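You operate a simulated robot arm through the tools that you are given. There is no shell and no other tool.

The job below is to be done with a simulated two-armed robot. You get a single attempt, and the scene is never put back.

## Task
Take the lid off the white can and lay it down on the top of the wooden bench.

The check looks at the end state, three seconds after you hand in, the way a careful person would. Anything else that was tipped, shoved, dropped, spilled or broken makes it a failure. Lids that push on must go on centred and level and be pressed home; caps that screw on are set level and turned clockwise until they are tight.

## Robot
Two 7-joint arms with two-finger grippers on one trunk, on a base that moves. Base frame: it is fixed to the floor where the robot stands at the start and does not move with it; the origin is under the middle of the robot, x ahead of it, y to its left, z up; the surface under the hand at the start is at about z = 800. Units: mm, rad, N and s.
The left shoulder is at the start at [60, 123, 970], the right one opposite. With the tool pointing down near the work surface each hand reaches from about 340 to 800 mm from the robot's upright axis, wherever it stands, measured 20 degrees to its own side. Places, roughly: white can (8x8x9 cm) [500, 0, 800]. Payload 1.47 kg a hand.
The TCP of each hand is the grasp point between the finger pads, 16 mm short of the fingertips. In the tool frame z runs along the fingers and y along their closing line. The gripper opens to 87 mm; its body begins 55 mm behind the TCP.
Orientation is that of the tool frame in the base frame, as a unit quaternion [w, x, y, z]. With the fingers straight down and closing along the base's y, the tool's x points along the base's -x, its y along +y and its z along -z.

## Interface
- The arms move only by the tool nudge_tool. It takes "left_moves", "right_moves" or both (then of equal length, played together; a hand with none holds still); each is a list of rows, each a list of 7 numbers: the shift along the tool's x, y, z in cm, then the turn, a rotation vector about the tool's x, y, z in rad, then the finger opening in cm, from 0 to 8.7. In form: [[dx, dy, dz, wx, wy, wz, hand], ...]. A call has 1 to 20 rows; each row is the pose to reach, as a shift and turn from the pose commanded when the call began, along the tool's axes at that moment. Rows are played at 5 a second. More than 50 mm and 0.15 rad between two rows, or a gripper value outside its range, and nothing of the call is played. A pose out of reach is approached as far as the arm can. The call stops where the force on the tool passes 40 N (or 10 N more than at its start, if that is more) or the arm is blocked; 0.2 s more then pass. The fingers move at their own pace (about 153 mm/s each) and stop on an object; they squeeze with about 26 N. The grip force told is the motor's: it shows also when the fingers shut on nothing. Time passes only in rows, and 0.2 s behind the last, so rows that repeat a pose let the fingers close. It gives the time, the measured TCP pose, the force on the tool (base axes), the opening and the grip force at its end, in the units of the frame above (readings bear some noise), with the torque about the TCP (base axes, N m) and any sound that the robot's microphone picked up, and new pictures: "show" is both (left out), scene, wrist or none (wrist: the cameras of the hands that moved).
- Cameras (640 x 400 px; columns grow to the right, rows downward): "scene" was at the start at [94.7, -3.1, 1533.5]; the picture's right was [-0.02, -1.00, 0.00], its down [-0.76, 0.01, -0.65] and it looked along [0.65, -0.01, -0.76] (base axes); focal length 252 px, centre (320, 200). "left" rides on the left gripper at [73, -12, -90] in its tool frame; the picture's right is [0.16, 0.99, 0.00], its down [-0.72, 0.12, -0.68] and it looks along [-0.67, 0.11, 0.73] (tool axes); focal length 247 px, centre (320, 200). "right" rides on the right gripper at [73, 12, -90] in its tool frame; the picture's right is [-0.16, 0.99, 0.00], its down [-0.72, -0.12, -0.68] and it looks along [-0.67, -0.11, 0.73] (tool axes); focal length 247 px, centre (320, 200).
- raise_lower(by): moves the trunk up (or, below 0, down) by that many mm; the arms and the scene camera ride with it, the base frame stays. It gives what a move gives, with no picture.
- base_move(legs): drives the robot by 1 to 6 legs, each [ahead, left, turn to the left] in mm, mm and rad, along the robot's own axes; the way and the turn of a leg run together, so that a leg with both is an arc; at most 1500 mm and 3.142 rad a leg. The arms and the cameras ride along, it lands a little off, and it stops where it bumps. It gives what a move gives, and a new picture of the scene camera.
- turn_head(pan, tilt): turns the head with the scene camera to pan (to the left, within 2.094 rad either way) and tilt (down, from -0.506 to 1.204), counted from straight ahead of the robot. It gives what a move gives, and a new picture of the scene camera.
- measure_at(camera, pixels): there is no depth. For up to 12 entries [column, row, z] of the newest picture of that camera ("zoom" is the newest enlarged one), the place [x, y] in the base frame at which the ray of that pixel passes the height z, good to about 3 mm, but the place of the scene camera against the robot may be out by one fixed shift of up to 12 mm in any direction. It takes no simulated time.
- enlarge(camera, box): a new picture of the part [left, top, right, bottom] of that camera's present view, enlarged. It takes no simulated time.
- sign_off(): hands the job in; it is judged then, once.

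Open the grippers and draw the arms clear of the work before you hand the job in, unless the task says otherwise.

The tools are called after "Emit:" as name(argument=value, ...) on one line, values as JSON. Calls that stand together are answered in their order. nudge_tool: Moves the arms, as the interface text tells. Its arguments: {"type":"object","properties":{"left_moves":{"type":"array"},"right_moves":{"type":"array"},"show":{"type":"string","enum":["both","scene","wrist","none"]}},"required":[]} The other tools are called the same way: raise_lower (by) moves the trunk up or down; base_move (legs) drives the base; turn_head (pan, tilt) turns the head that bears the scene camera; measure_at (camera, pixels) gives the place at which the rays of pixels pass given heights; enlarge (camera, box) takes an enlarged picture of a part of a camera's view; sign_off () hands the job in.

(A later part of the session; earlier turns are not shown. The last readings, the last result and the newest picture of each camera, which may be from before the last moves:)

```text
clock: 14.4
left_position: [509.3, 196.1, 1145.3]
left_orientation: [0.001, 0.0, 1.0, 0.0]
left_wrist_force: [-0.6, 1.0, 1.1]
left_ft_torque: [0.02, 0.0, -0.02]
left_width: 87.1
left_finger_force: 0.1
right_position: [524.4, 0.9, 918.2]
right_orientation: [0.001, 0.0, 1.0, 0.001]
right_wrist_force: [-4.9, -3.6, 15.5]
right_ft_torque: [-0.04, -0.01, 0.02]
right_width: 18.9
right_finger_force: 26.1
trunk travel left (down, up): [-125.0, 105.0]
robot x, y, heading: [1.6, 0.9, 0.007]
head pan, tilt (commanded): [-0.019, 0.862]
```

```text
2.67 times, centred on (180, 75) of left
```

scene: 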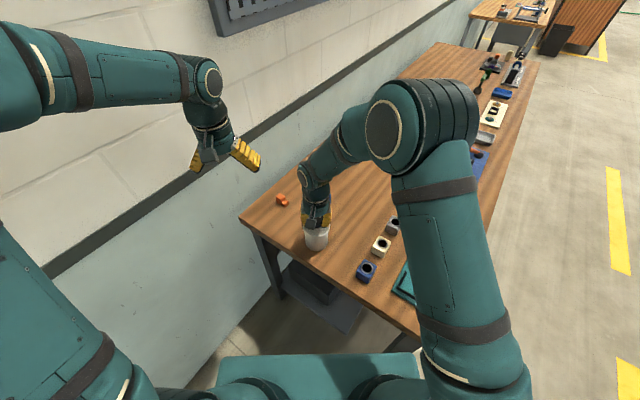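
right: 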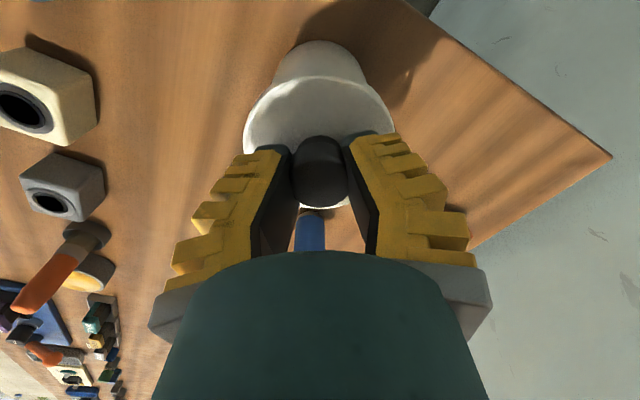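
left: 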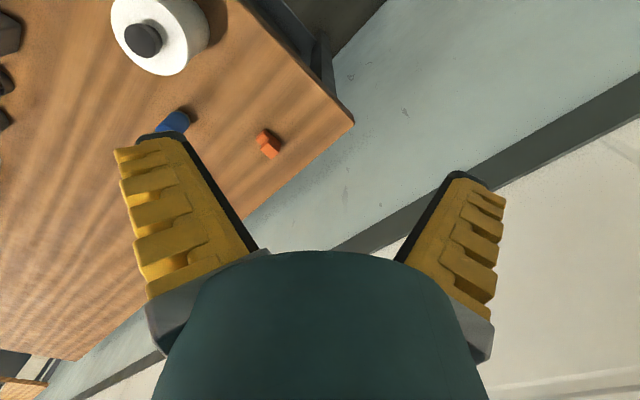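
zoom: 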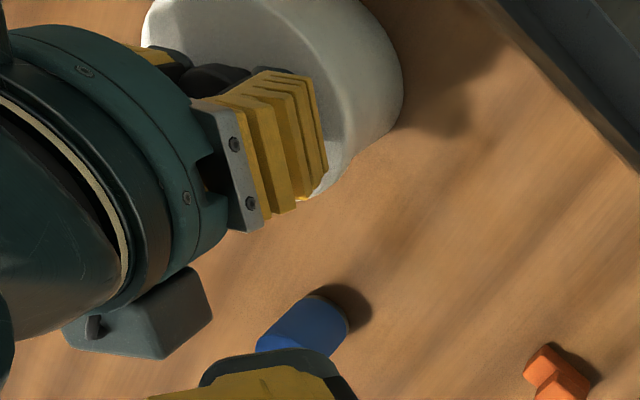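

Force is now +15 N, so the can is firmly seated; I ease up 0.8 mm. Since the lid is tight, I will hold the can body with the left hand, so I also look at the left gripper's shape in the scene view.

Emit:
nudge_tool(right_moves=[[0, 0, -0.08, 0, 0, 0, 0], [0, 0, -0.08, 0, 0, 0, 0]], show="scene")

Emit:
enlarge(camera="scene", box=[170, 90, 290, 180])

Emit:
enlarge(camera="scene", box=[220, 200, 380, 300])

```text
clock: 15.0
left_position: [511.5, 196.0, 1144.4]
left_orientation: [0.0, 0.0, 1.0, 0.0]
left_wrist_force: [0.5, -0.2, 0.2]
left_ft_torque: [0.02, -0.04, 0.0]
left_width: 87.3
left_finger_force: 0.0
right_position: [526.2, 0.7, 919.2]
right_orientation: [0.0, 0.0, 1.0, 0.0]
right_wrist_force: [-2.3, -2.5, 8.5]
right_ft_torque: [0.02, -0.07, 0.0]
right_width: 19.6
right_finger_force: 25.9
trunk travel left (down, up): [-125.0, 105.0]
robot x, y, heading: [-0.9, -3.8, 0.001]
head pan, tilt (commanded): [-0.019, 0.862]
```

scene: 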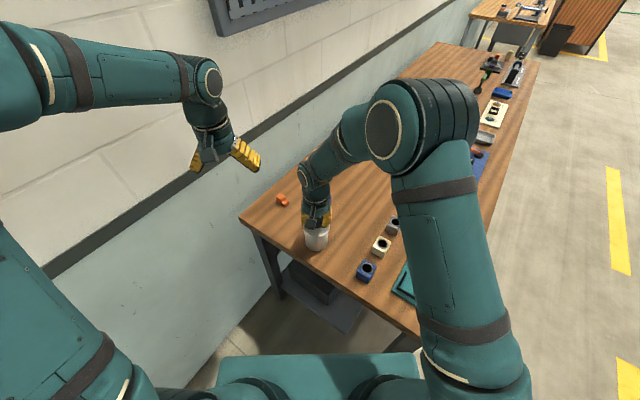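

```text
4.44 times, centred on (230, 135) of scene
```

zoom: 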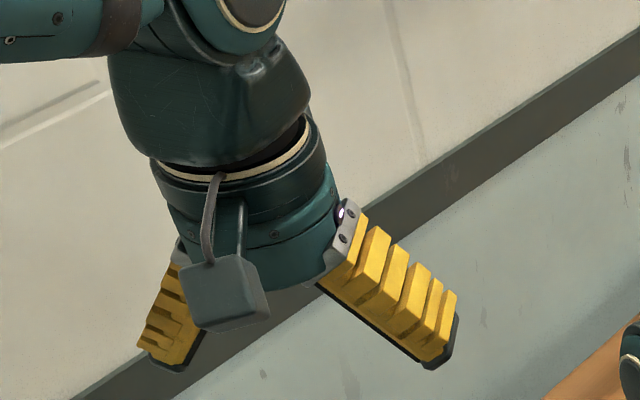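

```text
4.00 times, centred on (300, 250) of scene
```

zoom: 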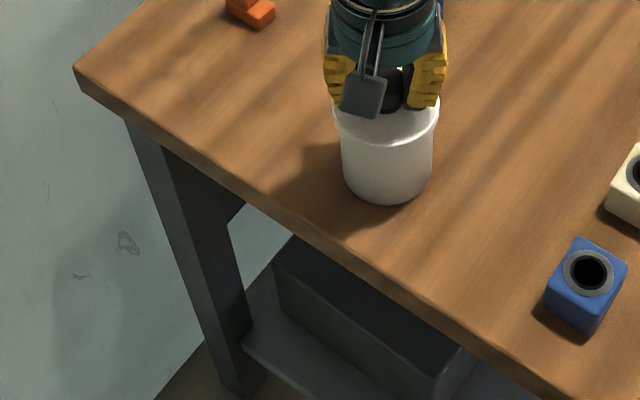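

Fingers splay when open, and a camera box plus a second box sit on the gripper, so I need the bench edge relative to the can precisely. I measure the lid centre, can base and bench edge in the same scene view.

Emit:
measure_at(camera="scene", pixels=[[317, 225.6, 880], [317, 225.6, 890], [317, 251, 800], [317, 251, 790], [317, 251, 810], [300, 260.5, 800], [310, 267, 800], [290, 253.5, 800], [274, 242, 800], [330, 280.5, 800]])

Emit:
enlarge(camera="scene", box=[270, 220, 350, 290])

```text
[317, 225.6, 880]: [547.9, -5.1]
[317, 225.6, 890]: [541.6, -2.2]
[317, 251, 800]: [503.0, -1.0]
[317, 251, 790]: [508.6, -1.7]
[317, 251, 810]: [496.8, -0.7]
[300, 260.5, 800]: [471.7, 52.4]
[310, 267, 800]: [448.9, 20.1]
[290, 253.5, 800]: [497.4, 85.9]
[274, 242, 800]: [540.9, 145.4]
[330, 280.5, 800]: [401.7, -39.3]
```

```text
5.71 times, centred on (310, 255) of scene
```

zoom: 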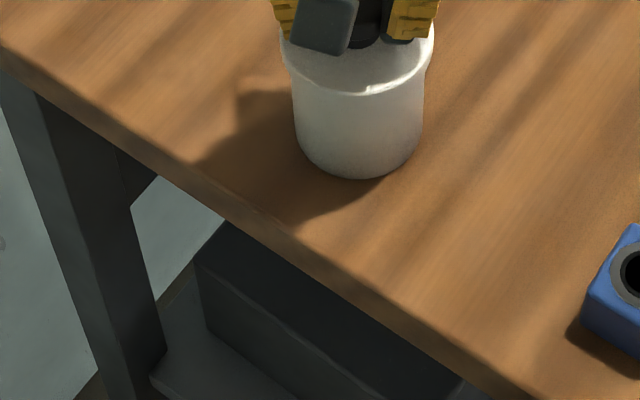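

I enlarge the bench edge close to the can to find its top edge line exactly.

Emit:
enlarge(camera="scene", box=[280, 235, 340, 273])

```text
10.53 times, centred on (310, 254) of scene
```

zoom: 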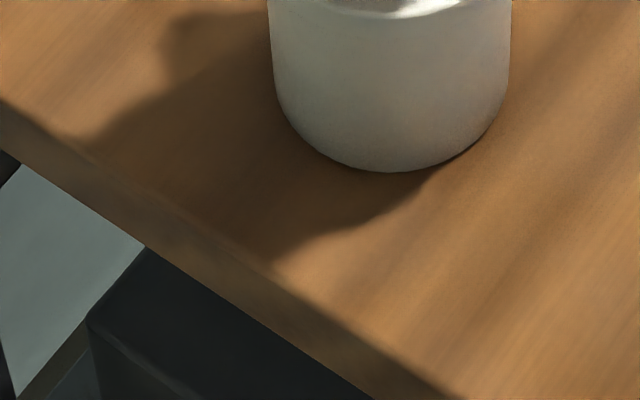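

The top edge of the bench runs through (20,115), (270,268) in this enlargement, and the can's front foot is at (390,172). I measure those.

Emit:
measure_at(camera="zoom", pixels=[[20, 115, 800], [100, 163, 800], [270, 267, 800], [400, 355, 800], [390, 172, 800], [390, 172, 800], [296, 125, 800], [490, 128, 800], [270, 267, 800], [100, 163, 800]])

```text
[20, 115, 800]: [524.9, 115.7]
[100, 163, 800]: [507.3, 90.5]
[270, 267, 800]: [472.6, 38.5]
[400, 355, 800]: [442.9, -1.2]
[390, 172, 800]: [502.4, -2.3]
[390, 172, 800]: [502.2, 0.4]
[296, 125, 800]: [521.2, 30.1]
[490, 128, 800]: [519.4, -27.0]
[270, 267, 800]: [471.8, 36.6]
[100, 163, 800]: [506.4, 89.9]
```

The bench edge is about 75 mm from the can axis, along the direction (0.82, −0.57), so the left hand can come in nearly level from beyond the edge. The left arm would be cramped, so I release the knob, raise the right hand straight up, and will then back the base off a little.

Emit:
nudge_tool(right_moves=[[0, 0, 0, 0, 0, 0, 2.5], [0, 0, 0, 0, 0, 0, 4.0], [0, 0, 0, 0, 0, 0, 5.0], [0, 0, 0, 0, 0, 0, 5.0], [0, 0, -1, 0, 0, 0, 5.0], [0, 0, -3, 0, 0, 0, 5.0], [0, 0, -7, 0, 0, 0, 5.0], [0, 0, -11, 0, 0, 0, 5.0], [0, 0, -15, 0, 0, 0, 5.0], [0, 0, -15, 0, 0, 0, 5.0]], show="both")

Emit:
enlarge(camera="scene", box=[277, 190, 357, 260])

Emit:
enlarge(camera="right", box=[240, 0, 400, 120])

```text
clock: 17.2
left_position: [511.2, 196.4, 1144.5]
left_orientation: [-0.001, -0.001, 1.0, 0.0]
left_wrist_force: [-0.5, -0.7, -0.2]
left_ft_torque: [0.0, 0.0, 0.01]
left_width: 86.9
left_finger_force: 0.2
right_position: [526.3, 0.2, 1069.1]
right_orientation: [0.0, 0.001, 1.0, -0.001]
right_wrist_force: [0.3, -0.1, 0.4]
right_ft_torque: [-0.05, 0.01, -0.01]
right_width: 55.2
right_finger_force: 3.7
trunk travel left (down, up): [-125.0, 105.0]
robot x, y, heading: [-1.3, -1.2, -0.003]
head pan, tilt (commanded): [-0.019, 0.862]
```

scene: 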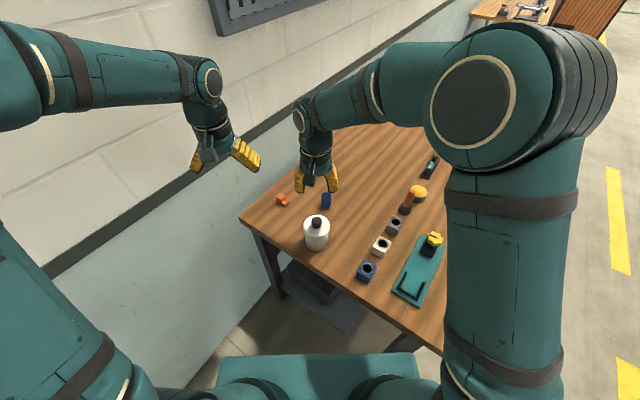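
right: 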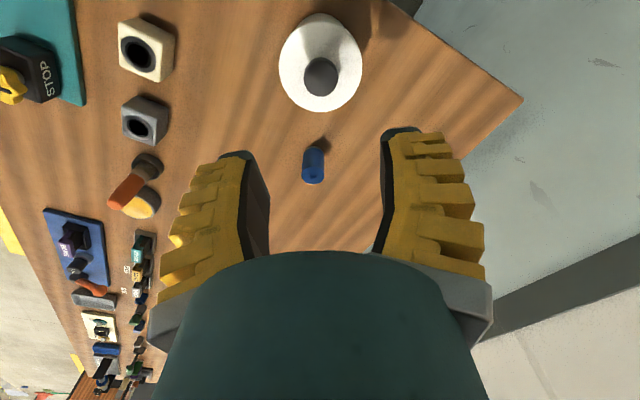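

```text
5.71 times, centred on (317, 225) of scene
```

zoom: 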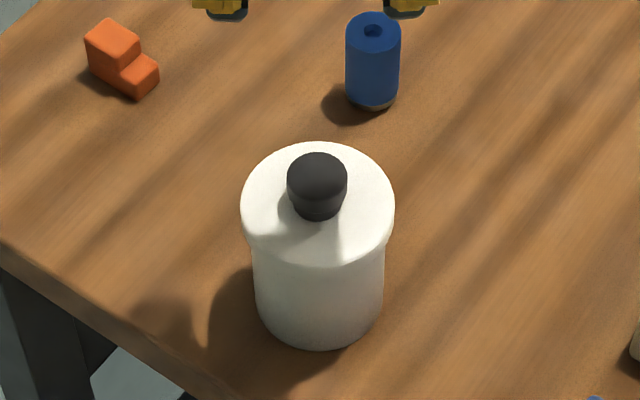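

```text
3.33 times, centred on (320, 60) of right
```

zoom: 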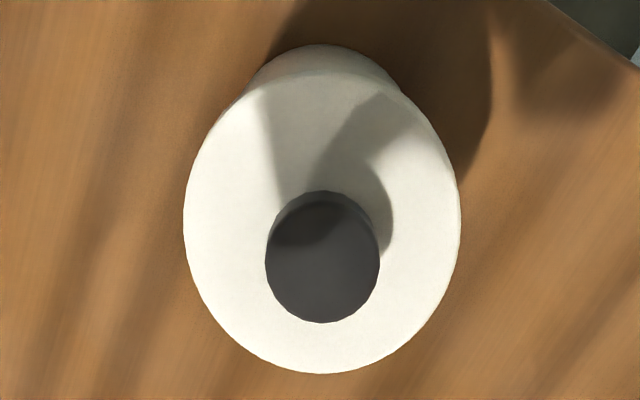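

The can stands upright with the lid on and the right hand is clear at z 1069. Before backing up the base, I look behind to both sides with the head.

Emit:
turn_head(pan=2.05, tilt=0.6)

Emit:
turn_head(pan=-2.05, tilt=0.6)

Emit:
turn_head(pan=-0.019, tilt=0.862)

```text
clock: 19.2
left_position: [511.8, 195.8, 1144.1]
left_orientation: [0.001, 0.0, 1.0, 0.0]
left_wrist_force: [0.0, 0.3, -0.4]
left_ft_torque: [0.01, 0.01, -0.02]
left_width: 87.3
left_finger_force: 0.2
right_position: [526.3, 0.1, 1068.5]
right_orientation: [0.0, 0.0, 1.0, 0.0]
right_wrist_force: [0.6, 0.6, 0.8]
right_ft_torque: [0.03, 0.01, 0.0]
right_width: 55.2
right_finger_force: 3.2
trunk travel left (down, up): [-125.0, 105.0]
robot x, y, heading: [4.4, 0.9, 0.003]
head pan, tilt (commanded): [2.051, 0.6]
```

scene: 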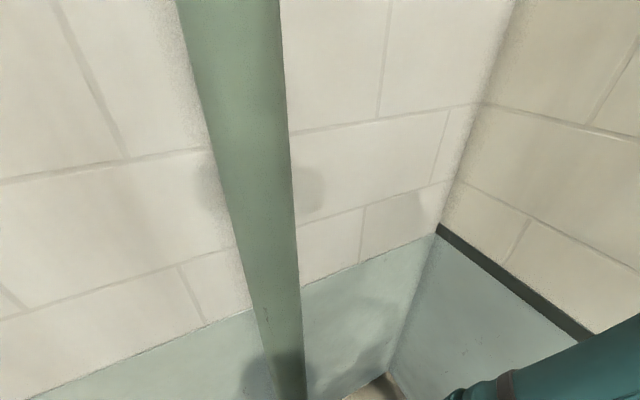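

```text
clock: 22.5
left_position: [511.2, 196.1, 1144.9]
left_orientation: [-0.001, 0.0, 1.0, 0.0]
left_wrist_force: [0.1, 0.8, -0.1]
left_ft_torque: [0.0, 0.02, -0.01]
left_width: 87.0
left_finger_force: 0.1
right_position: [525.2, -0.1, 1069.1]
right_orientation: [0.001, 0.0, 1.0, 0.0]
right_wrist_force: [-0.3, 0.2, -0.7]
right_ft_torque: [0.01, 0.03, 0.01]
right_width: 55.4
right_finger_force: 3.2
trunk travel left (down, up): [-125.0, 105.0]
robot x, y, heading: [-0.5, -0.0, 0.0]
head pan, tilt (commanded): [-2.051, 0.6]
```

scene: 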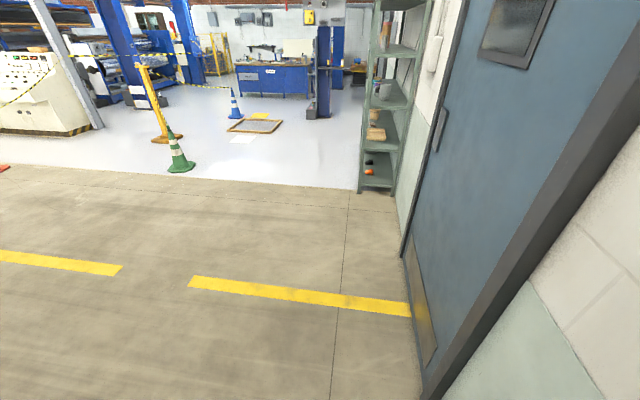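

```text
clock: 24.5
left_position: [511.7, 197.5, 1144.0]
left_orientation: [0.0, 0.0, 1.0, 0.0]
left_wrist_force: [0.8, -0.2, 0.3]
left_ft_torque: [0.04, 0.0, 0.0]
left_width: 87.2
left_finger_force: 0.0
right_position: [524.7, -1.1, 1070.5]
right_orientation: [0.001, 0.0, 1.0, 0.0]
right_wrist_force: [-0.2, 0.6, 1.0]
right_ft_torque: [0.02, -0.01, -0.02]
right_width: 55.1
right_finger_force: 3.4
trunk travel left (down, up): [-125.0, 105.0]
robot x, y, heading: [-2.2, 0.1, -0.004]
head pan, tilt (commanded): [-0.019, 0.862]
```

scene: 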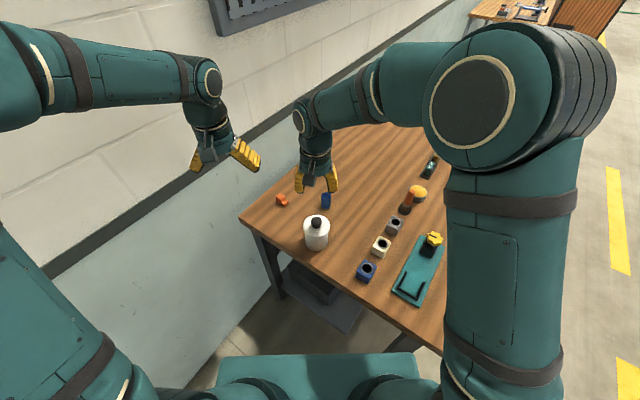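

There are walls behind. I look again with more tilt and measure the distance to the wall foot before deciding on backing up.

Emit:
turn_head(pan=-2.05, tilt=0.9)

Emit:
measure_at(camera="scene", pixels=[[320, 390, 0], [320, 300, 0], [420, 300, 0], [500, 300, 0]])

Emit:
turn_head(pan=2.05, tilt=1.0)

Emit:
measure_at(camera="scene", pixels=[[320, 200, 0], [320, 300, 0], [380, 200, 0], [300, 250, 0]])

```text
clock: 26.4
left_position: [511.7, 197.0, 1144.1]
left_orientation: [0.0, 0.0, 1.0, 0.0]
left_wrist_force: [-0.2, -0.6, -0.8]
left_ft_torque: [0.01, -0.01, -0.01]
left_width: 87.0
left_finger_force: 0.0
right_position: [526.8, -1.2, 1069.6]
right_orientation: [-0.001, 0.0, 1.0, 0.001]
right_wrist_force: [-0.5, -0.1, -0.5]
right_ft_torque: [0.04, -0.01, -0.01]
right_width: 55.3
right_finger_force: 3.8
trunk travel left (down, up): [-125.0, 105.0]
robot x, y, heading: [-1.8, 0.4, 0.001]
head pan, tilt (commanded): [-2.051, 0.901]
```

scene: 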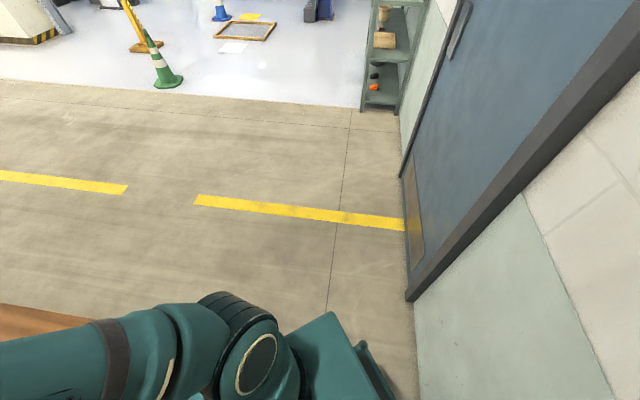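

```text
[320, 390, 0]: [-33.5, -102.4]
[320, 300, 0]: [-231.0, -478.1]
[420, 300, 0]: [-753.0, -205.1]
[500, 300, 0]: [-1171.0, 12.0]
```

```text
clock: 29.7
left_position: [512.2, 196.2, 1144.6]
left_orientation: [0.0, 0.001, 1.0, 0.0]
left_wrist_force: [-0.8, 0.9, 0.1]
left_ft_torque: [0.02, 0.0, 0.02]
left_width: 86.9
left_finger_force: 0.1
right_position: [524.8, 0.3, 1070.1]
right_orientation: [-0.001, -0.001, 1.0, -0.001]
right_wrist_force: [-0.2, 0.2, 0.5]
right_ft_torque: [0.0, -0.01, 0.01]
right_width: 55.5
right_finger_force: 3.7
trunk travel left (down, up): [-125.0, 105.0]
robot x, y, heading: [-0.6, 1.7, -0.001]
head pan, tilt (commanded): [2.051, 1.0]
```

scene: 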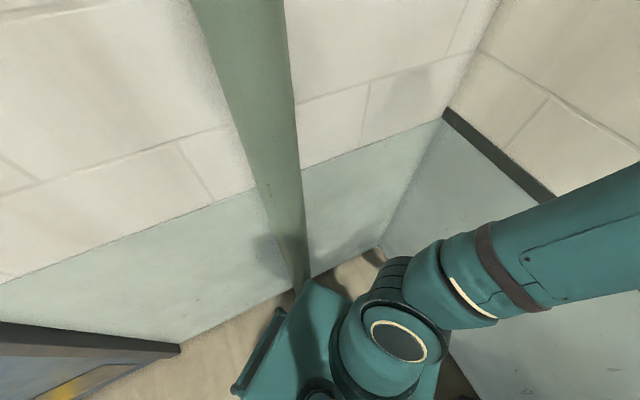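

```text
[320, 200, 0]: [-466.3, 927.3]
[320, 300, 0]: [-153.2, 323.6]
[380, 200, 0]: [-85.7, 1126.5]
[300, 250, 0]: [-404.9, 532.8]
```

I measure the foot of the wall in this view, at (180,345), (240,315), (335,268), (375,248).

Emit:
measure_at(camera="scene", pixels=[[185, 345, 0], [240, 318, 0], [335, 268, 0], [375, 248, 0], [310, 285, 0]])

Emit:
turn_head(pan=-0.019, tilt=0.862)

```text
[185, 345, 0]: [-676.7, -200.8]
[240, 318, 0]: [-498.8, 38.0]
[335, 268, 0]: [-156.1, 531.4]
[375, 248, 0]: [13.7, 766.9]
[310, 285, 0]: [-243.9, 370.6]
```

```text
clock: 31.7
left_position: [510.6, 195.1, 1144.4]
left_orientation: [0.0, 0.0, 1.0, 0.0]
left_wrist_force: [0.2, 0.3, 0.2]
left_ft_torque: [-0.01, 0.01, 0.04]
left_width: 87.2
left_finger_force: 0.1
right_position: [524.9, -0.4, 1070.0]
right_orientation: [0.0, 0.0, 1.0, 0.0]
right_wrist_force: [-0.4, -0.2, -0.5]
right_ft_torque: [0.04, 0.02, 0.03]
right_width: 55.3
right_finger_force: 3.9
trunk travel left (down, up): [-125.0, 105.0]
robot x, y, heading: [3.0, 1.5, 0.0]
head pan, tilt (commanded): [-0.019, 0.862]
```

scene: 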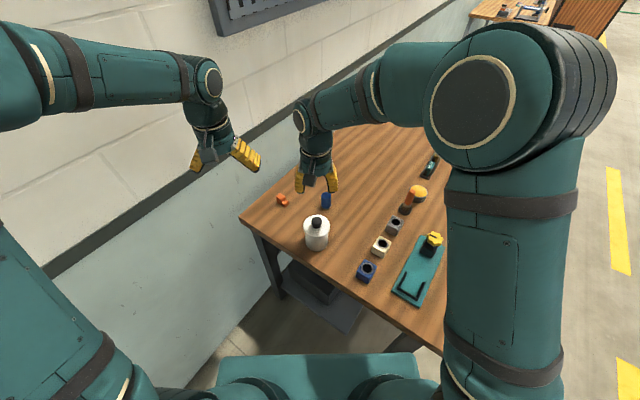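

The back wall runs parallel to the bench edge about 430 mm from the robot, so I slide the base parallel to both (back and right) by about 135 mm; both hands are well above everything.

Emit:
base_move(legs=[[-80, -110, 0]])

```text
clock: 33.4
left_position: [433.8, 85.0, 1144.4]
left_orientation: [-0.001, 0.0, 1.0, 0.0]
left_wrist_force: [-0.1, 0.4, -0.5]
left_ft_torque: [0.0, -0.06, -0.02]
left_width: 86.9
left_finger_force: 0.1
right_position: [448.3, -111.9, 1069.4]
right_orientation: [-0.001, 0.001, 1.0, 0.0]
right_wrist_force: [0.1, -0.1, 0.2]
right_ft_torque: [0.02, -0.02, -0.01]
right_width: 55.2
right_finger_force: 4.0
trunk travel left (down, up): [-125.0, 105.0]
robot x, y, heading: [-77.4, -112.2, -0.003]
head pan, tilt (commanded): [-0.019, 0.862]
```

scene: 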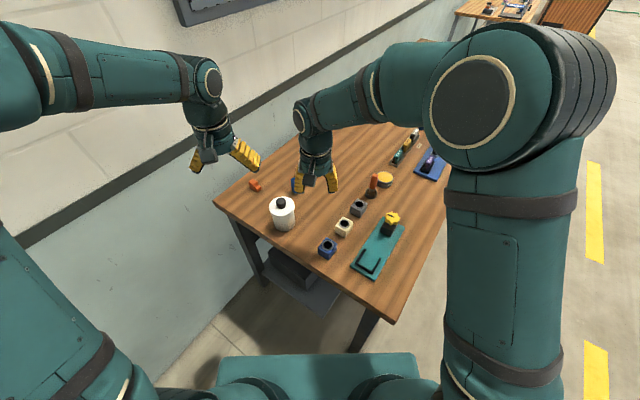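

The base landed at about (−78, −111). Now I turn the left hand in place, high above the bench, so that its fingers point level toward the can (12° down, azimuth −35°).

Emit:
nudge_tool(left_moves=[[0, 0, 0, 0.0377, -0.1196, 0.0466, 8.7], [0, 0, 0, 0.0755, -0.2393, 0.0932, 8.7], [0, 0, 0, 0.1132, -0.3589, 0.1398, 8.7], [0, 0, 0, 0.1509, -0.4786, 0.1864, 8.7], [0, 0, 0, 0.1886, -0.5982, 0.233, 8.7], [0, 0, 0, 0.2264, -0.7179, 0.2796, 8.7], [0, 0, 0, 0.2641, -0.8375, 0.3262, 8.7], [0, 0, 0, 0.3018, -0.9572, 0.3728, 8.7], [0, 0, 0, 0.3395, -1.0768, 0.4194, 8.7], [0, 0, 0, 0.3773, -1.1965, 0.466, 8.7], [0, 0, 0, 0.415, -1.3161, 0.5126, 8.7], [0, 0, 0, 0.415, -1.3161, 0.5126, 8.7]], show="both")

```text
clock: 36.0
left_position: [435.1, 85.7, 1143.7]
left_orientation: [0.601, 0.233, 0.741, -0.188]
left_wrist_force: [-0.3, 0.5, 1.0]
left_ft_torque: [-0.01, -0.01, -0.01]
left_width: 86.9
left_finger_force: 0.1
left hand out of reach, approached as far as the arm can: row 7, 8
right_position: [448.5, -111.5, 1069.3]
right_orientation: [0.0, 0.001, 1.0, 0.0]
right_wrist_force: [-1.0, 0.9, -0.2]
right_ft_torque: [0.02, -0.01, 0.02]
right_width: 55.2
right_finger_force: 4.1
trunk travel left (down, up): [-125.0, 105.0]
robot x, y, heading: [-81.5, -109.9, 0.001]
head pan, tilt (commanded): [-0.019, 0.862]
```

scene: 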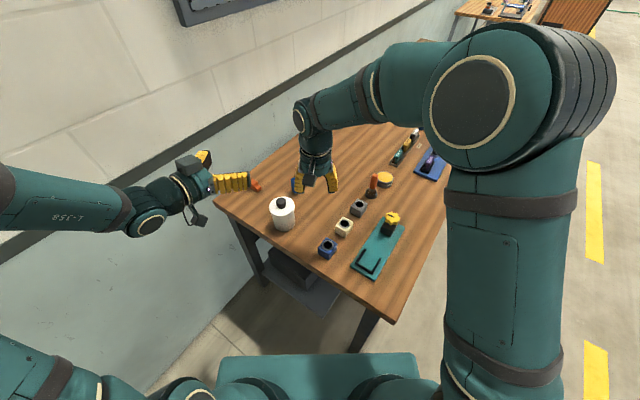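
left: 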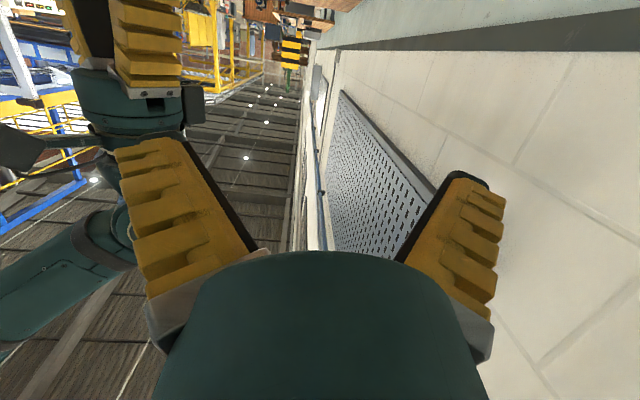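

The left hand reached the wanted orientation. I lower it toward the pre-grasp place beside the can, outside the bench edge, first down to z of about 1000.

Emit:
nudge_tool(left_moves=[[3.78, -0.26, 1.11, 0, 0, 0, 8.7], [7.56, -0.52, 2.23, 0, 0, 0, 8.7], [11.34, -0.78, 3.34, 0, 0, 0, 8.7], [13.9, -0.95, 4.1, 0, 0, 0, 8.7], [13.9, -0.95, 4.1, 0, 0, 0, 8.7]], show="both")

```text
clock: 37.1
left_position: [437.4, 69.9, 997.5]
left_orientation: [0.6, 0.234, 0.741, -0.189]
left_wrist_force: [-0.6, 0.0, 0.2]
left_ft_torque: [0.02, 0.01, 0.0]
left_width: 87.3
left_finger_force: 0.2
right_position: [448.2, -111.0, 1070.1]
right_orientation: [-0.001, 0.0, 1.0, 0.001]
right_wrist_force: [-0.4, 0.7, 0.1]
right_ft_torque: [0.01, -0.01, -0.02]
right_width: 55.1
right_finger_force: 3.8
trunk travel left (down, up): [-125.0, 105.0]
robot x, y, heading: [-77.0, -112.7, -0.003]
head pan, tilt (commanded): [-0.019, 0.862]
```

scene: 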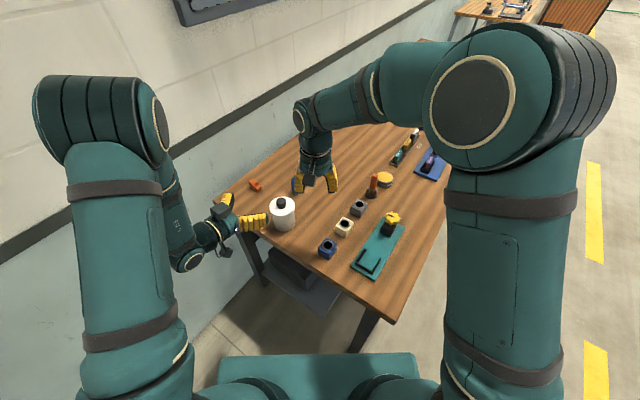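
left: 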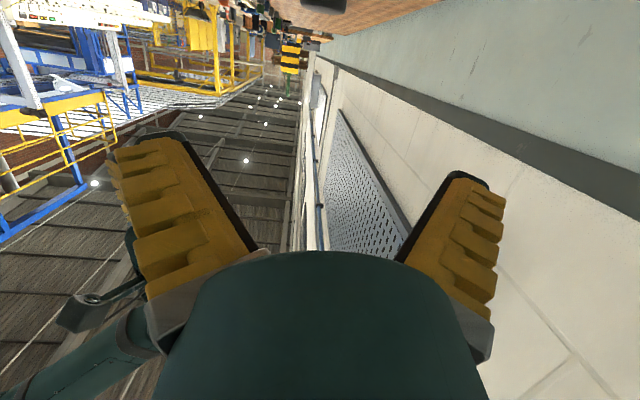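

The arm swung its elbow up and follows well. I continue down to the pre-grasp height, z of about 869.

Emit:
nudge_tool(left_moves=[[3.2, -0.22, 0.93, 0, 0, 0, 8.7], [6.4, -0.44, 1.86, 0, 0, 0, 8.7], [9.6, -0.66, 2.8, 0, 0, 0, 8.7], [12.55, -0.86, 3.69, 0, 0, 0, 8.7], [12.55, -0.86, 3.69, 0, 0, 0, 8.7]], show="scene")

Emit:
enlarge(camera="scene", box=[200, 180, 320, 280])

```text
clock: 38.4
left_position: [442.5, 55.0, 869.8]
left_orientation: [0.6, 0.234, 0.741, -0.189]
left_wrist_force: [0.1, 0.5, -0.5]
left_ft_torque: [0.0, -0.02, 0.01]
left_width: 87.1
left_finger_force: 0.0
right_position: [447.1, -111.6, 1069.0]
right_orientation: [0.001, 0.0, 1.0, 0.0]
right_wrist_force: [-0.3, -0.2, 0.2]
right_ft_torque: [0.0, 0.01, 0.01]
right_width: 55.5
right_finger_force: 3.9
trunk travel left (down, up): [-125.0, 105.0]
robot x, y, heading: [-78.4, -107.2, -0.002]
head pan, tilt (commanded): [-0.019, 0.862]
```

scene: 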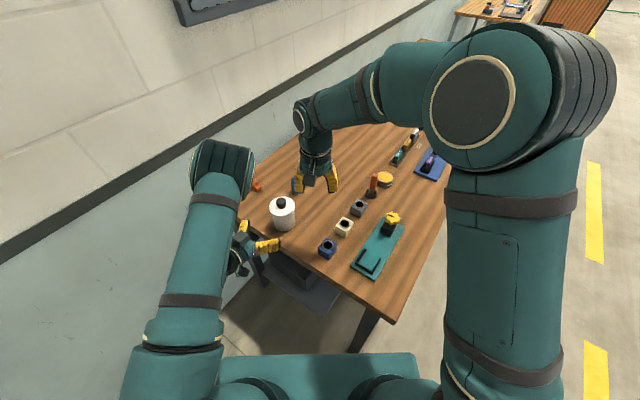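

```text
4.00 times, centred on (260, 230) of scene
```

zoom: 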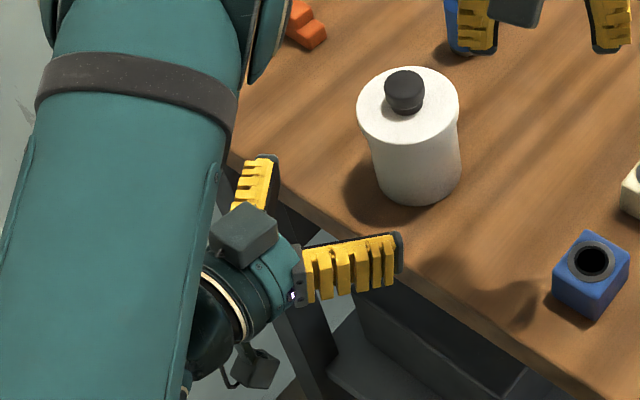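

The left hand sits at the bench edge pointing at the can. I check its alignment by measuring both fingertips and the can in the same enlarged view.

Emit:
measure_at(camera="zoom", pixels=[[400, 235, 876], [402, 272, 855], [277, 158, 876], [408, 105, 888], [358, 110, 888], [459, 108, 888], [416, 204, 800], [380, 185, 800], [458, 178, 800]])

```text
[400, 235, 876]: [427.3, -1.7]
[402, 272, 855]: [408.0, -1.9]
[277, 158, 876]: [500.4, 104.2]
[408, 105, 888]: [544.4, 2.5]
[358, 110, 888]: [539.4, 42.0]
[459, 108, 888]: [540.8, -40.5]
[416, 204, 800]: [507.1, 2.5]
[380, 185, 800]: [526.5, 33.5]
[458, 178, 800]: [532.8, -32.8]
```

Lateral offset is about 3 mm (can lies toward the tool's +y). I also measure the right finger's inner edge from knuckle to tip to learn its splay angle.

Emit:
measure_at(camera="zoom", pixels=[[305, 247, 886], [350, 240, 881], [400, 235, 876], [304, 302, 862], [396, 288, 852], [272, 160, 876], [238, 204, 886]])

Emit:
enlarge(camera="scene", box=[240, 210, 300, 260])

```text
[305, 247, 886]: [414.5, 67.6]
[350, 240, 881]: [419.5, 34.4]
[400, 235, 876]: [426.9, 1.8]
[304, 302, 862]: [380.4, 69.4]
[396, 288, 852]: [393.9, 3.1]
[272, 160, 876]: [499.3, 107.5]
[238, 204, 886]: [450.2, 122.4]
```

```text
8.00 times, centred on (270, 235) of scene
```

zoom: 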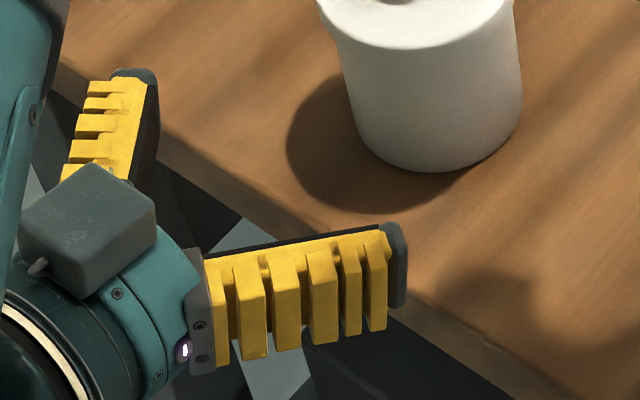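

Finger splay is about 30° when open; with the TCP 14 mm short of the can axis the pads should meet the can squarely around the TCP. I shift 3 mm sideways and advance 50 mm along the tool, then look.

Emit:
nudge_tool(left_moves=[[0, 0.3, 0, 0, 0, 0, 8.7], [0, 0.3, 1.5, 0, 0, 0, 8.7], [0, 0.3, 3.0, 0, 0, 0, 8.7], [0, 0.3, 4.2, 0, 0, 0, 8.7], [0, 0.3, 5.0, 0, 0, 0, 8.7], [0, 0.3, 5.0, 0, 0, 0, 8.7]], show="both")

Emit:
enlarge(camera="scene", box=[235, 195, 315, 255])

```text
clock: 39.8
left_position: [483.9, 32.3, 859.1]
left_orientation: [0.6, 0.234, 0.741, -0.189]
left_wrist_force: [0.6, 0.8, 0.3]
left_ft_torque: [-0.02, -0.02, 0.0]
left_width: 87.0
left_finger_force: 0.0
right_position: [446.6, -111.1, 1068.1]
right_orientation: [0.0, 0.0, 1.0, 0.0]
right_wrist_force: [-0.3, -0.6, 0.2]
right_ft_torque: [-0.03, -0.01, 0.03]
right_width: 55.4
right_finger_force: 4.0
trunk travel left (down, up): [-125.0, 105.0]
robot x, y, heading: [-81.4, -111.2, 0.002]
head pan, tilt (commanded): [-0.019, 0.862]
```

scene: 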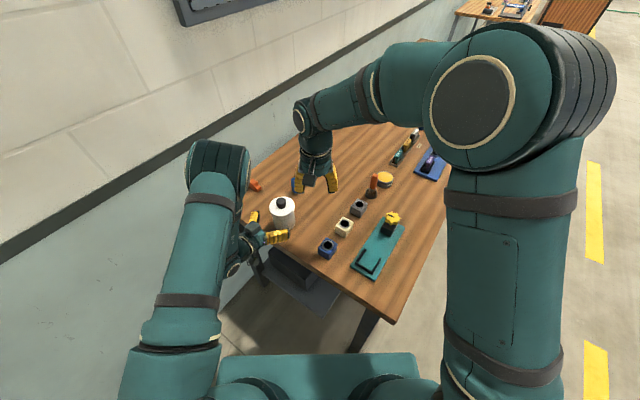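
left: 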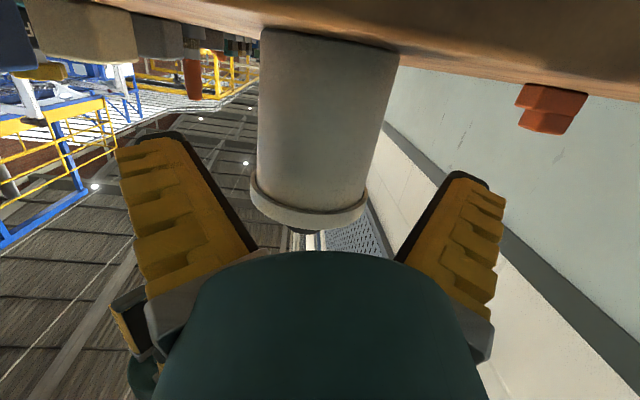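

```text
6.67 times, centred on (275, 225) of scene
```

zoom: 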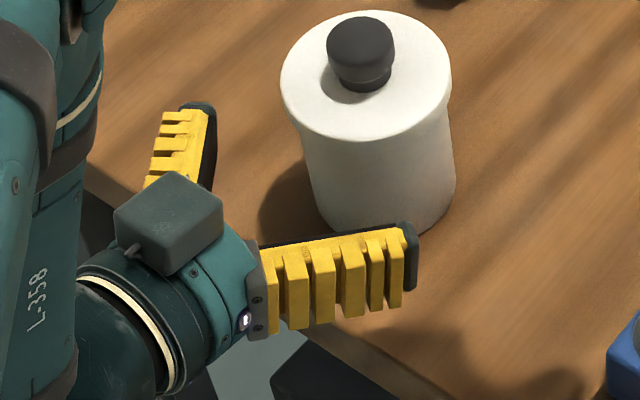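

The left wrist camera now shows the can between the fingers, centred to within about 1–2 mm (columns 256–380 at row 132). I advance the remaining 36 mm.

Emit:
nudge_tool(left_moves=[[0, 0, 1.2, 0, 0, 0, 8.7], [0, -0.05, 2.4, 0, 0, 0, 8.7], [0, -0.1, 3.2, 0, 0, 0, 8.7], [0, -0.1, 3.6, 0, 0, 0, 8.7], [0, -0.1, 3.6, 0, 0, 0, 8.7]], show="both")

Emit:
enlarge(camera="scene", box=[235, 195, 315, 255])

```text
clock: 41.0
left_position: [511.6, 11.5, 852.0]
left_orientation: [0.6, 0.234, 0.741, -0.19]
left_wrist_force: [-0.5, -0.1, 0.0]
left_ft_torque: [-0.01, 0.0, 0.0]
left_width: 87.0
left_finger_force: 0.1
right_position: [447.7, -110.7, 1069.5]
right_orientation: [0.0, 0.001, 1.0, 0.0]
right_wrist_force: [0.2, 0.1, 0.1]
right_ft_torque: [0.01, 0.01, -0.01]
right_width: 55.3
right_finger_force: 3.4
trunk travel left (down, up): [-125.0, 105.0]
robot x, y, heading: [-77.3, -110.1, -0.004]
head pan, tilt (commanded): [-0.019, 0.862]
```

scene: 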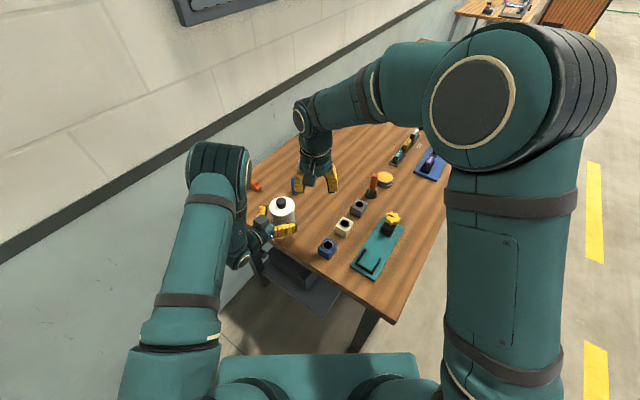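
left: 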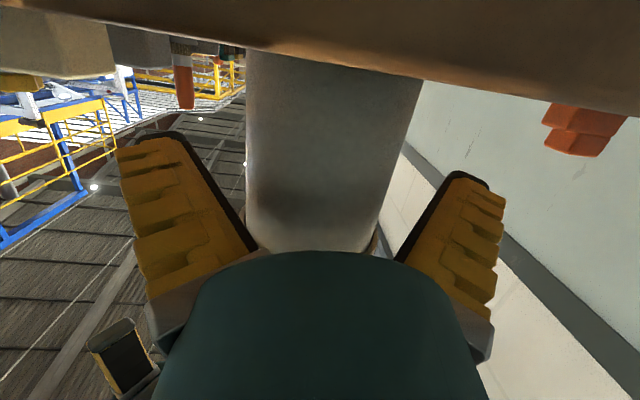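

```text
6.67 times, centred on (275, 225) of scene
```

zoom: 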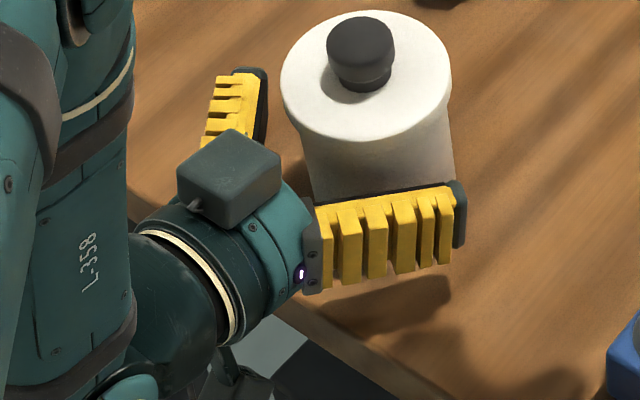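

The can is centred between the left pads within about 2 mm, and the reading puts the axis 17 mm ahead of the TCP. I advance 2 mm more and begin closing slowly, watching for contact.

Emit:
nudge_tool(left_moves=[[0, 0, 0.2, 0, 0, 0, 8.2], [0, 0, 0.2, 0, 0, 0, 7.8], [0, 0, 0.2, 0, 0, 0, 7.4], [0, 0, 0.2, 0, 0, 0, 7.2], [0, 0, 0.2, 0, 0, 0, 7.2]], show="both")

Emit:
enlarge(camera="scene", box=[235, 195, 315, 255])

```text
clock: 42.1
left_position: [511.6, 11.4, 850.8]
left_orientation: [0.6, 0.235, 0.741, -0.19]
left_wrist_force: [-0.7, 0.4, -0.4]
left_ft_torque: [-0.03, 0.01, 0.03]
left_width: 75.3
left_finger_force: 2.1
right_position: [447.1, -111.2, 1070.6]
right_orientation: [-0.001, 0.001, 1.0, 0.0]
right_wrist_force: [-0.2, -0.6, -0.1]
right_ft_torque: [0.01, -0.03, -0.01]
right_width: 55.4
right_finger_force: 3.4
trunk travel left (down, up): [-125.0, 105.0]
robot x, y, heading: [-80.2, -108.1, -0.003]
head pan, tilt (commanded): [-0.019, 0.862]
```

scene: 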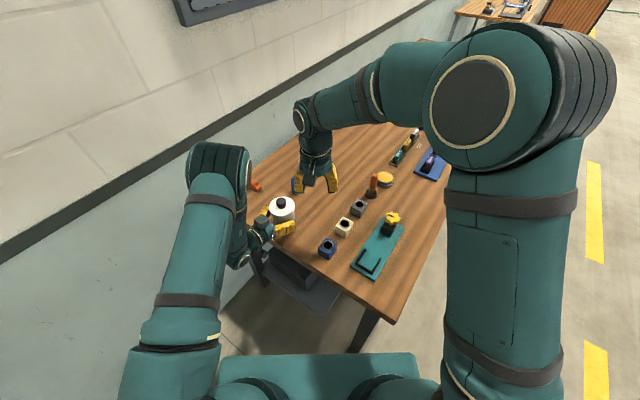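
left: 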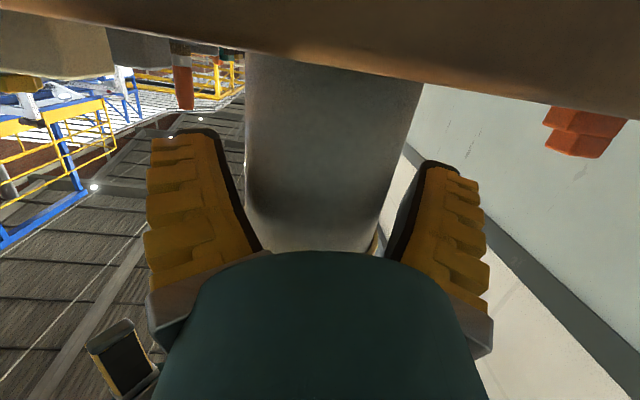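

```text
6.67 times, centred on (275, 225) of scene
```

zoom: 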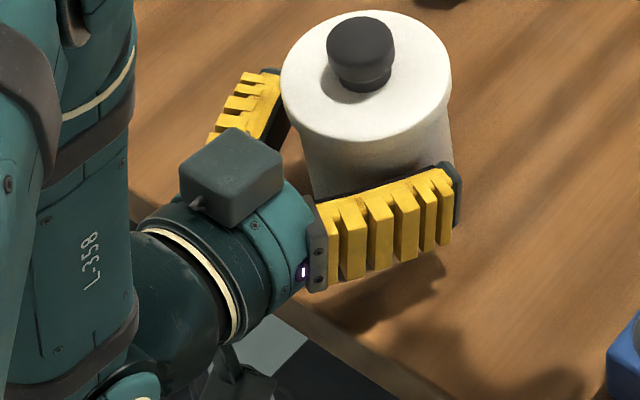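

Opening is 75 mm and the gaps on both sides look alike. I close a further few millimetres until contact.

Emit:
nudge_tool(left_moves=[[0, 0, 0, 0, 0, 0, 7.0], [0, 0, 0, 0, 0, 0, 6.8], [0, 0, 0, 0, 0, 0, 6.6], [0, 0, 0, 0, 0, 0, 6.6]], show="both")

Emit:
enlarge(camera="scene", box=[235, 195, 315, 255])

```text
clock: 43.1
left_position: [511.8, 10.5, 850.9]
left_orientation: [0.6, 0.235, 0.741, -0.19]
left_wrist_force: [0.6, -0.7, 0.0]
left_ft_torque: [0.01, -0.01, -0.03]
left_width: 70.1
left_finger_force: 2.8
right_position: [449.5, -111.0, 1068.9]
right_orientation: [0.0, 0.001, 1.0, 0.0]
right_wrist_force: [-0.6, 0.0, 0.8]
right_ft_torque: [0.0, -0.04, 0.02]
right_width: 55.4
right_finger_force: 3.7
trunk travel left (down, up): [-125.0, 105.0]
robot x, y, heading: [-76.6, -111.4, -0.004]
head pan, tilt (commanded): [-0.019, 0.862]
```

scene: 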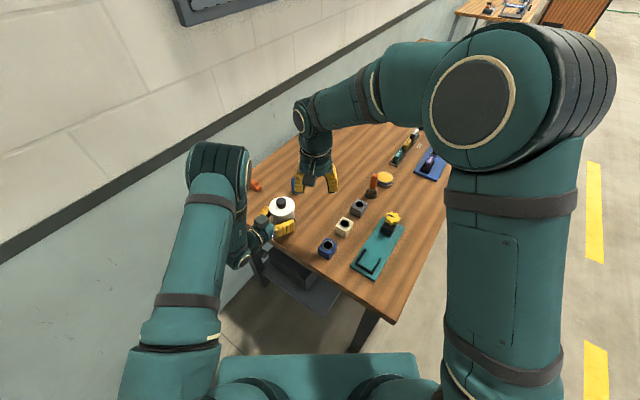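
left: 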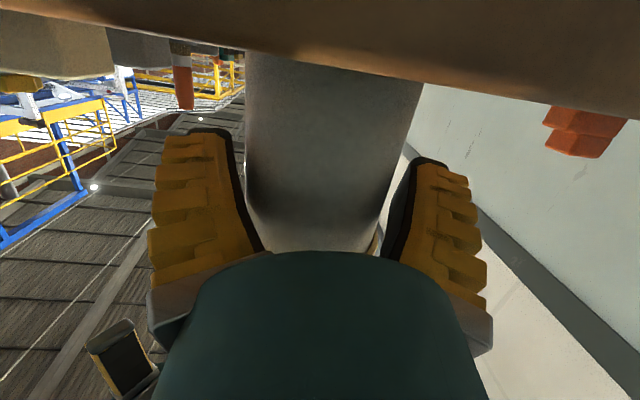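

```text
6.67 times, centred on (275, 225) of scene
```

zoom: 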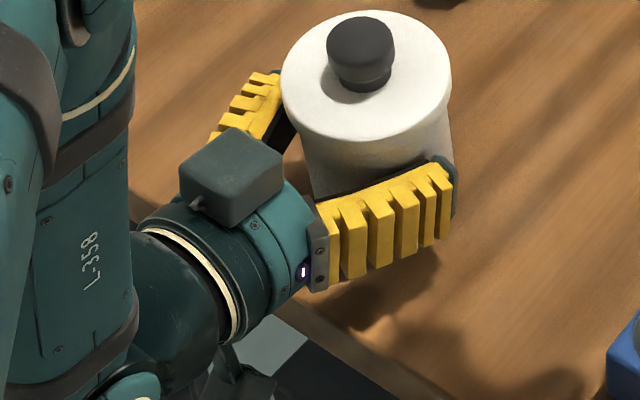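

At 70 mm there is still no contact force. I close on in small steps.

Emit:
nudge_tool(left_moves=[[0, 0, 0, 0, 0, 0, 6.4], [0, 0, 0, 0, 0, 0, 6.2], [0, 0, 0, 0, 0, 0, 6.0], [0, 0, 0, 0, 0, 0, 6.0]], show="both")

Emit:
enlarge(camera="scene", box=[235, 195, 315, 255])

```text
clock: 44.1
left_position: [512.8, 10.2, 850.3]
left_orientation: [0.6, 0.234, 0.741, -0.19]
left_wrist_force: [0.2, 0.0, -0.3]
left_ft_torque: [0.01, 0.02, 0.0]
left_width: 64.8
left_finger_force: 3.2
right_position: [448.7, -111.1, 1069.0]
right_orientation: [0.0, 0.001, 1.0, 0.001]
right_wrist_force: [0.0, -0.7, -0.4]
right_ft_torque: [-0.02, -0.01, 0.01]
right_width: 55.5
right_finger_force: 3.7
trunk travel left (down, up): [-125.0, 105.0]
robot x, y, heading: [-77.8, -108.8, -0.005]
head pan, tilt (commanded): [-0.019, 0.862]
```

scene: 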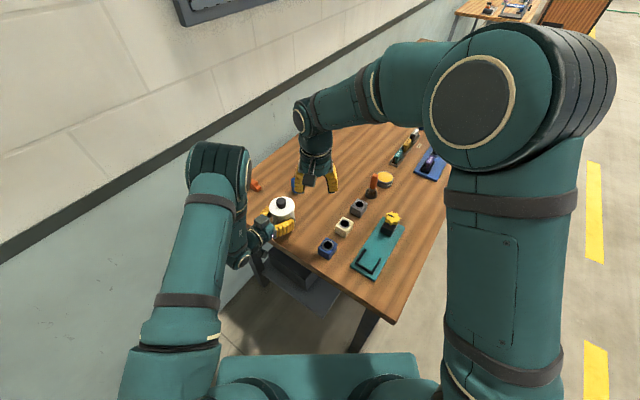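
left: 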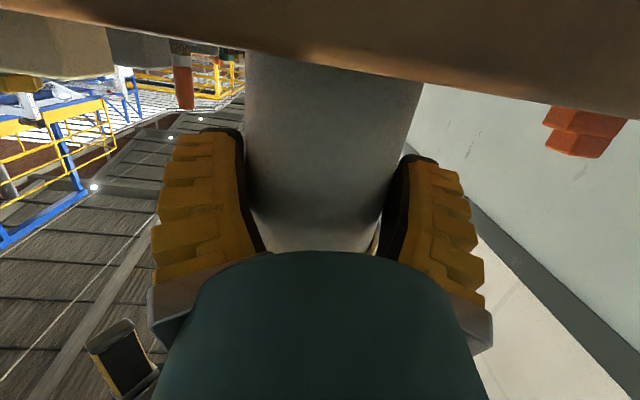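

```text
6.67 times, centred on (275, 225) of scene
```

zoom: 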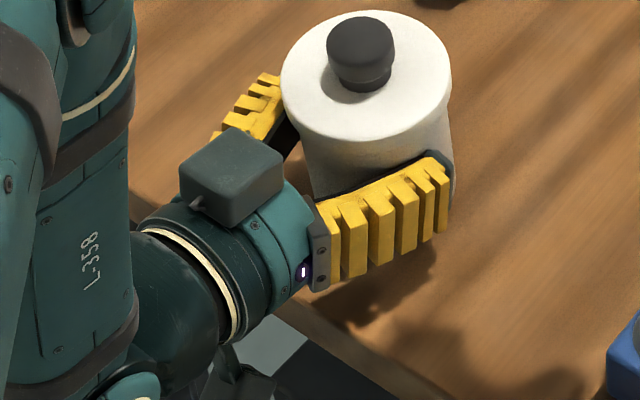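

Both pads are about to touch (wrist columns ~243 and ~405). I close a little more and check the force.

Emit:
nudge_tool(left_moves=[[0, 0, 0, 0, 0, 0, 5.8], [0, 0, 0, 0, 0, 0, 5.6], [0, 0, 0, 0, 0, 0, 5.5], [0, 0, 0, 0, 0, 0, 5.5]], show="both")

Emit:
enlarge(camera="scene", box=[235, 195, 315, 255])

```text
clock: 45.1
left_position: [512.1, 9.8, 852.1]
left_orientation: [0.6, 0.234, 0.741, -0.189]
left_wrist_force: [-1.2, 2.3, 1.5]
left_ft_torque: [0.02, 0.06, -0.01]
left_width: 56.2
left_finger_force: 26.0
right_position: [447.3, -111.2, 1069.1]
right_orientation: [-0.001, 0.001, 1.0, 0.0]
right_wrist_force: [-0.6, 0.3, -0.5]
right_ft_torque: [0.0, 0.01, 0.01]
right_width: 55.7
right_finger_force: 3.3
trunk travel left (down, up): [-125.0, 105.0]
robot x, y, heading: [-76.8, -112.3, -0.002]
head pan, tilt (commanded): [-0.019, 0.862]
```

scene: 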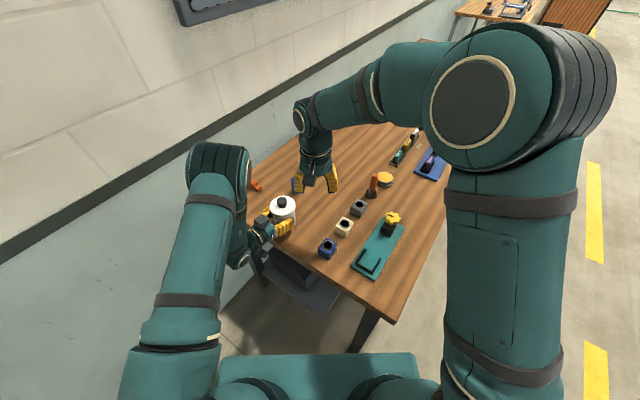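
left: 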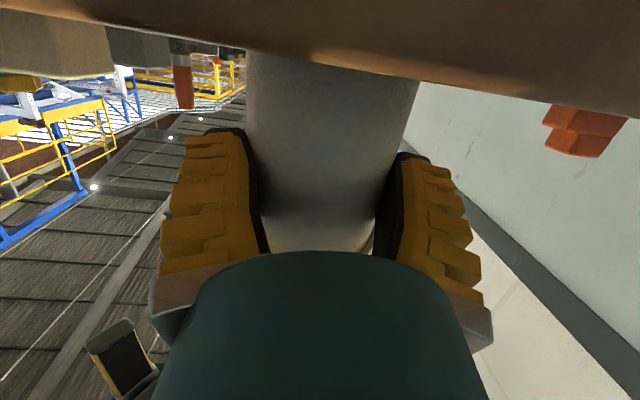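

```text
6.67 times, centred on (275, 225) of scene
```

zoom: 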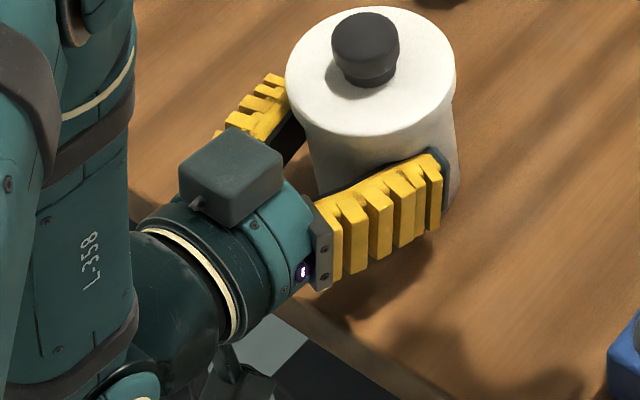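

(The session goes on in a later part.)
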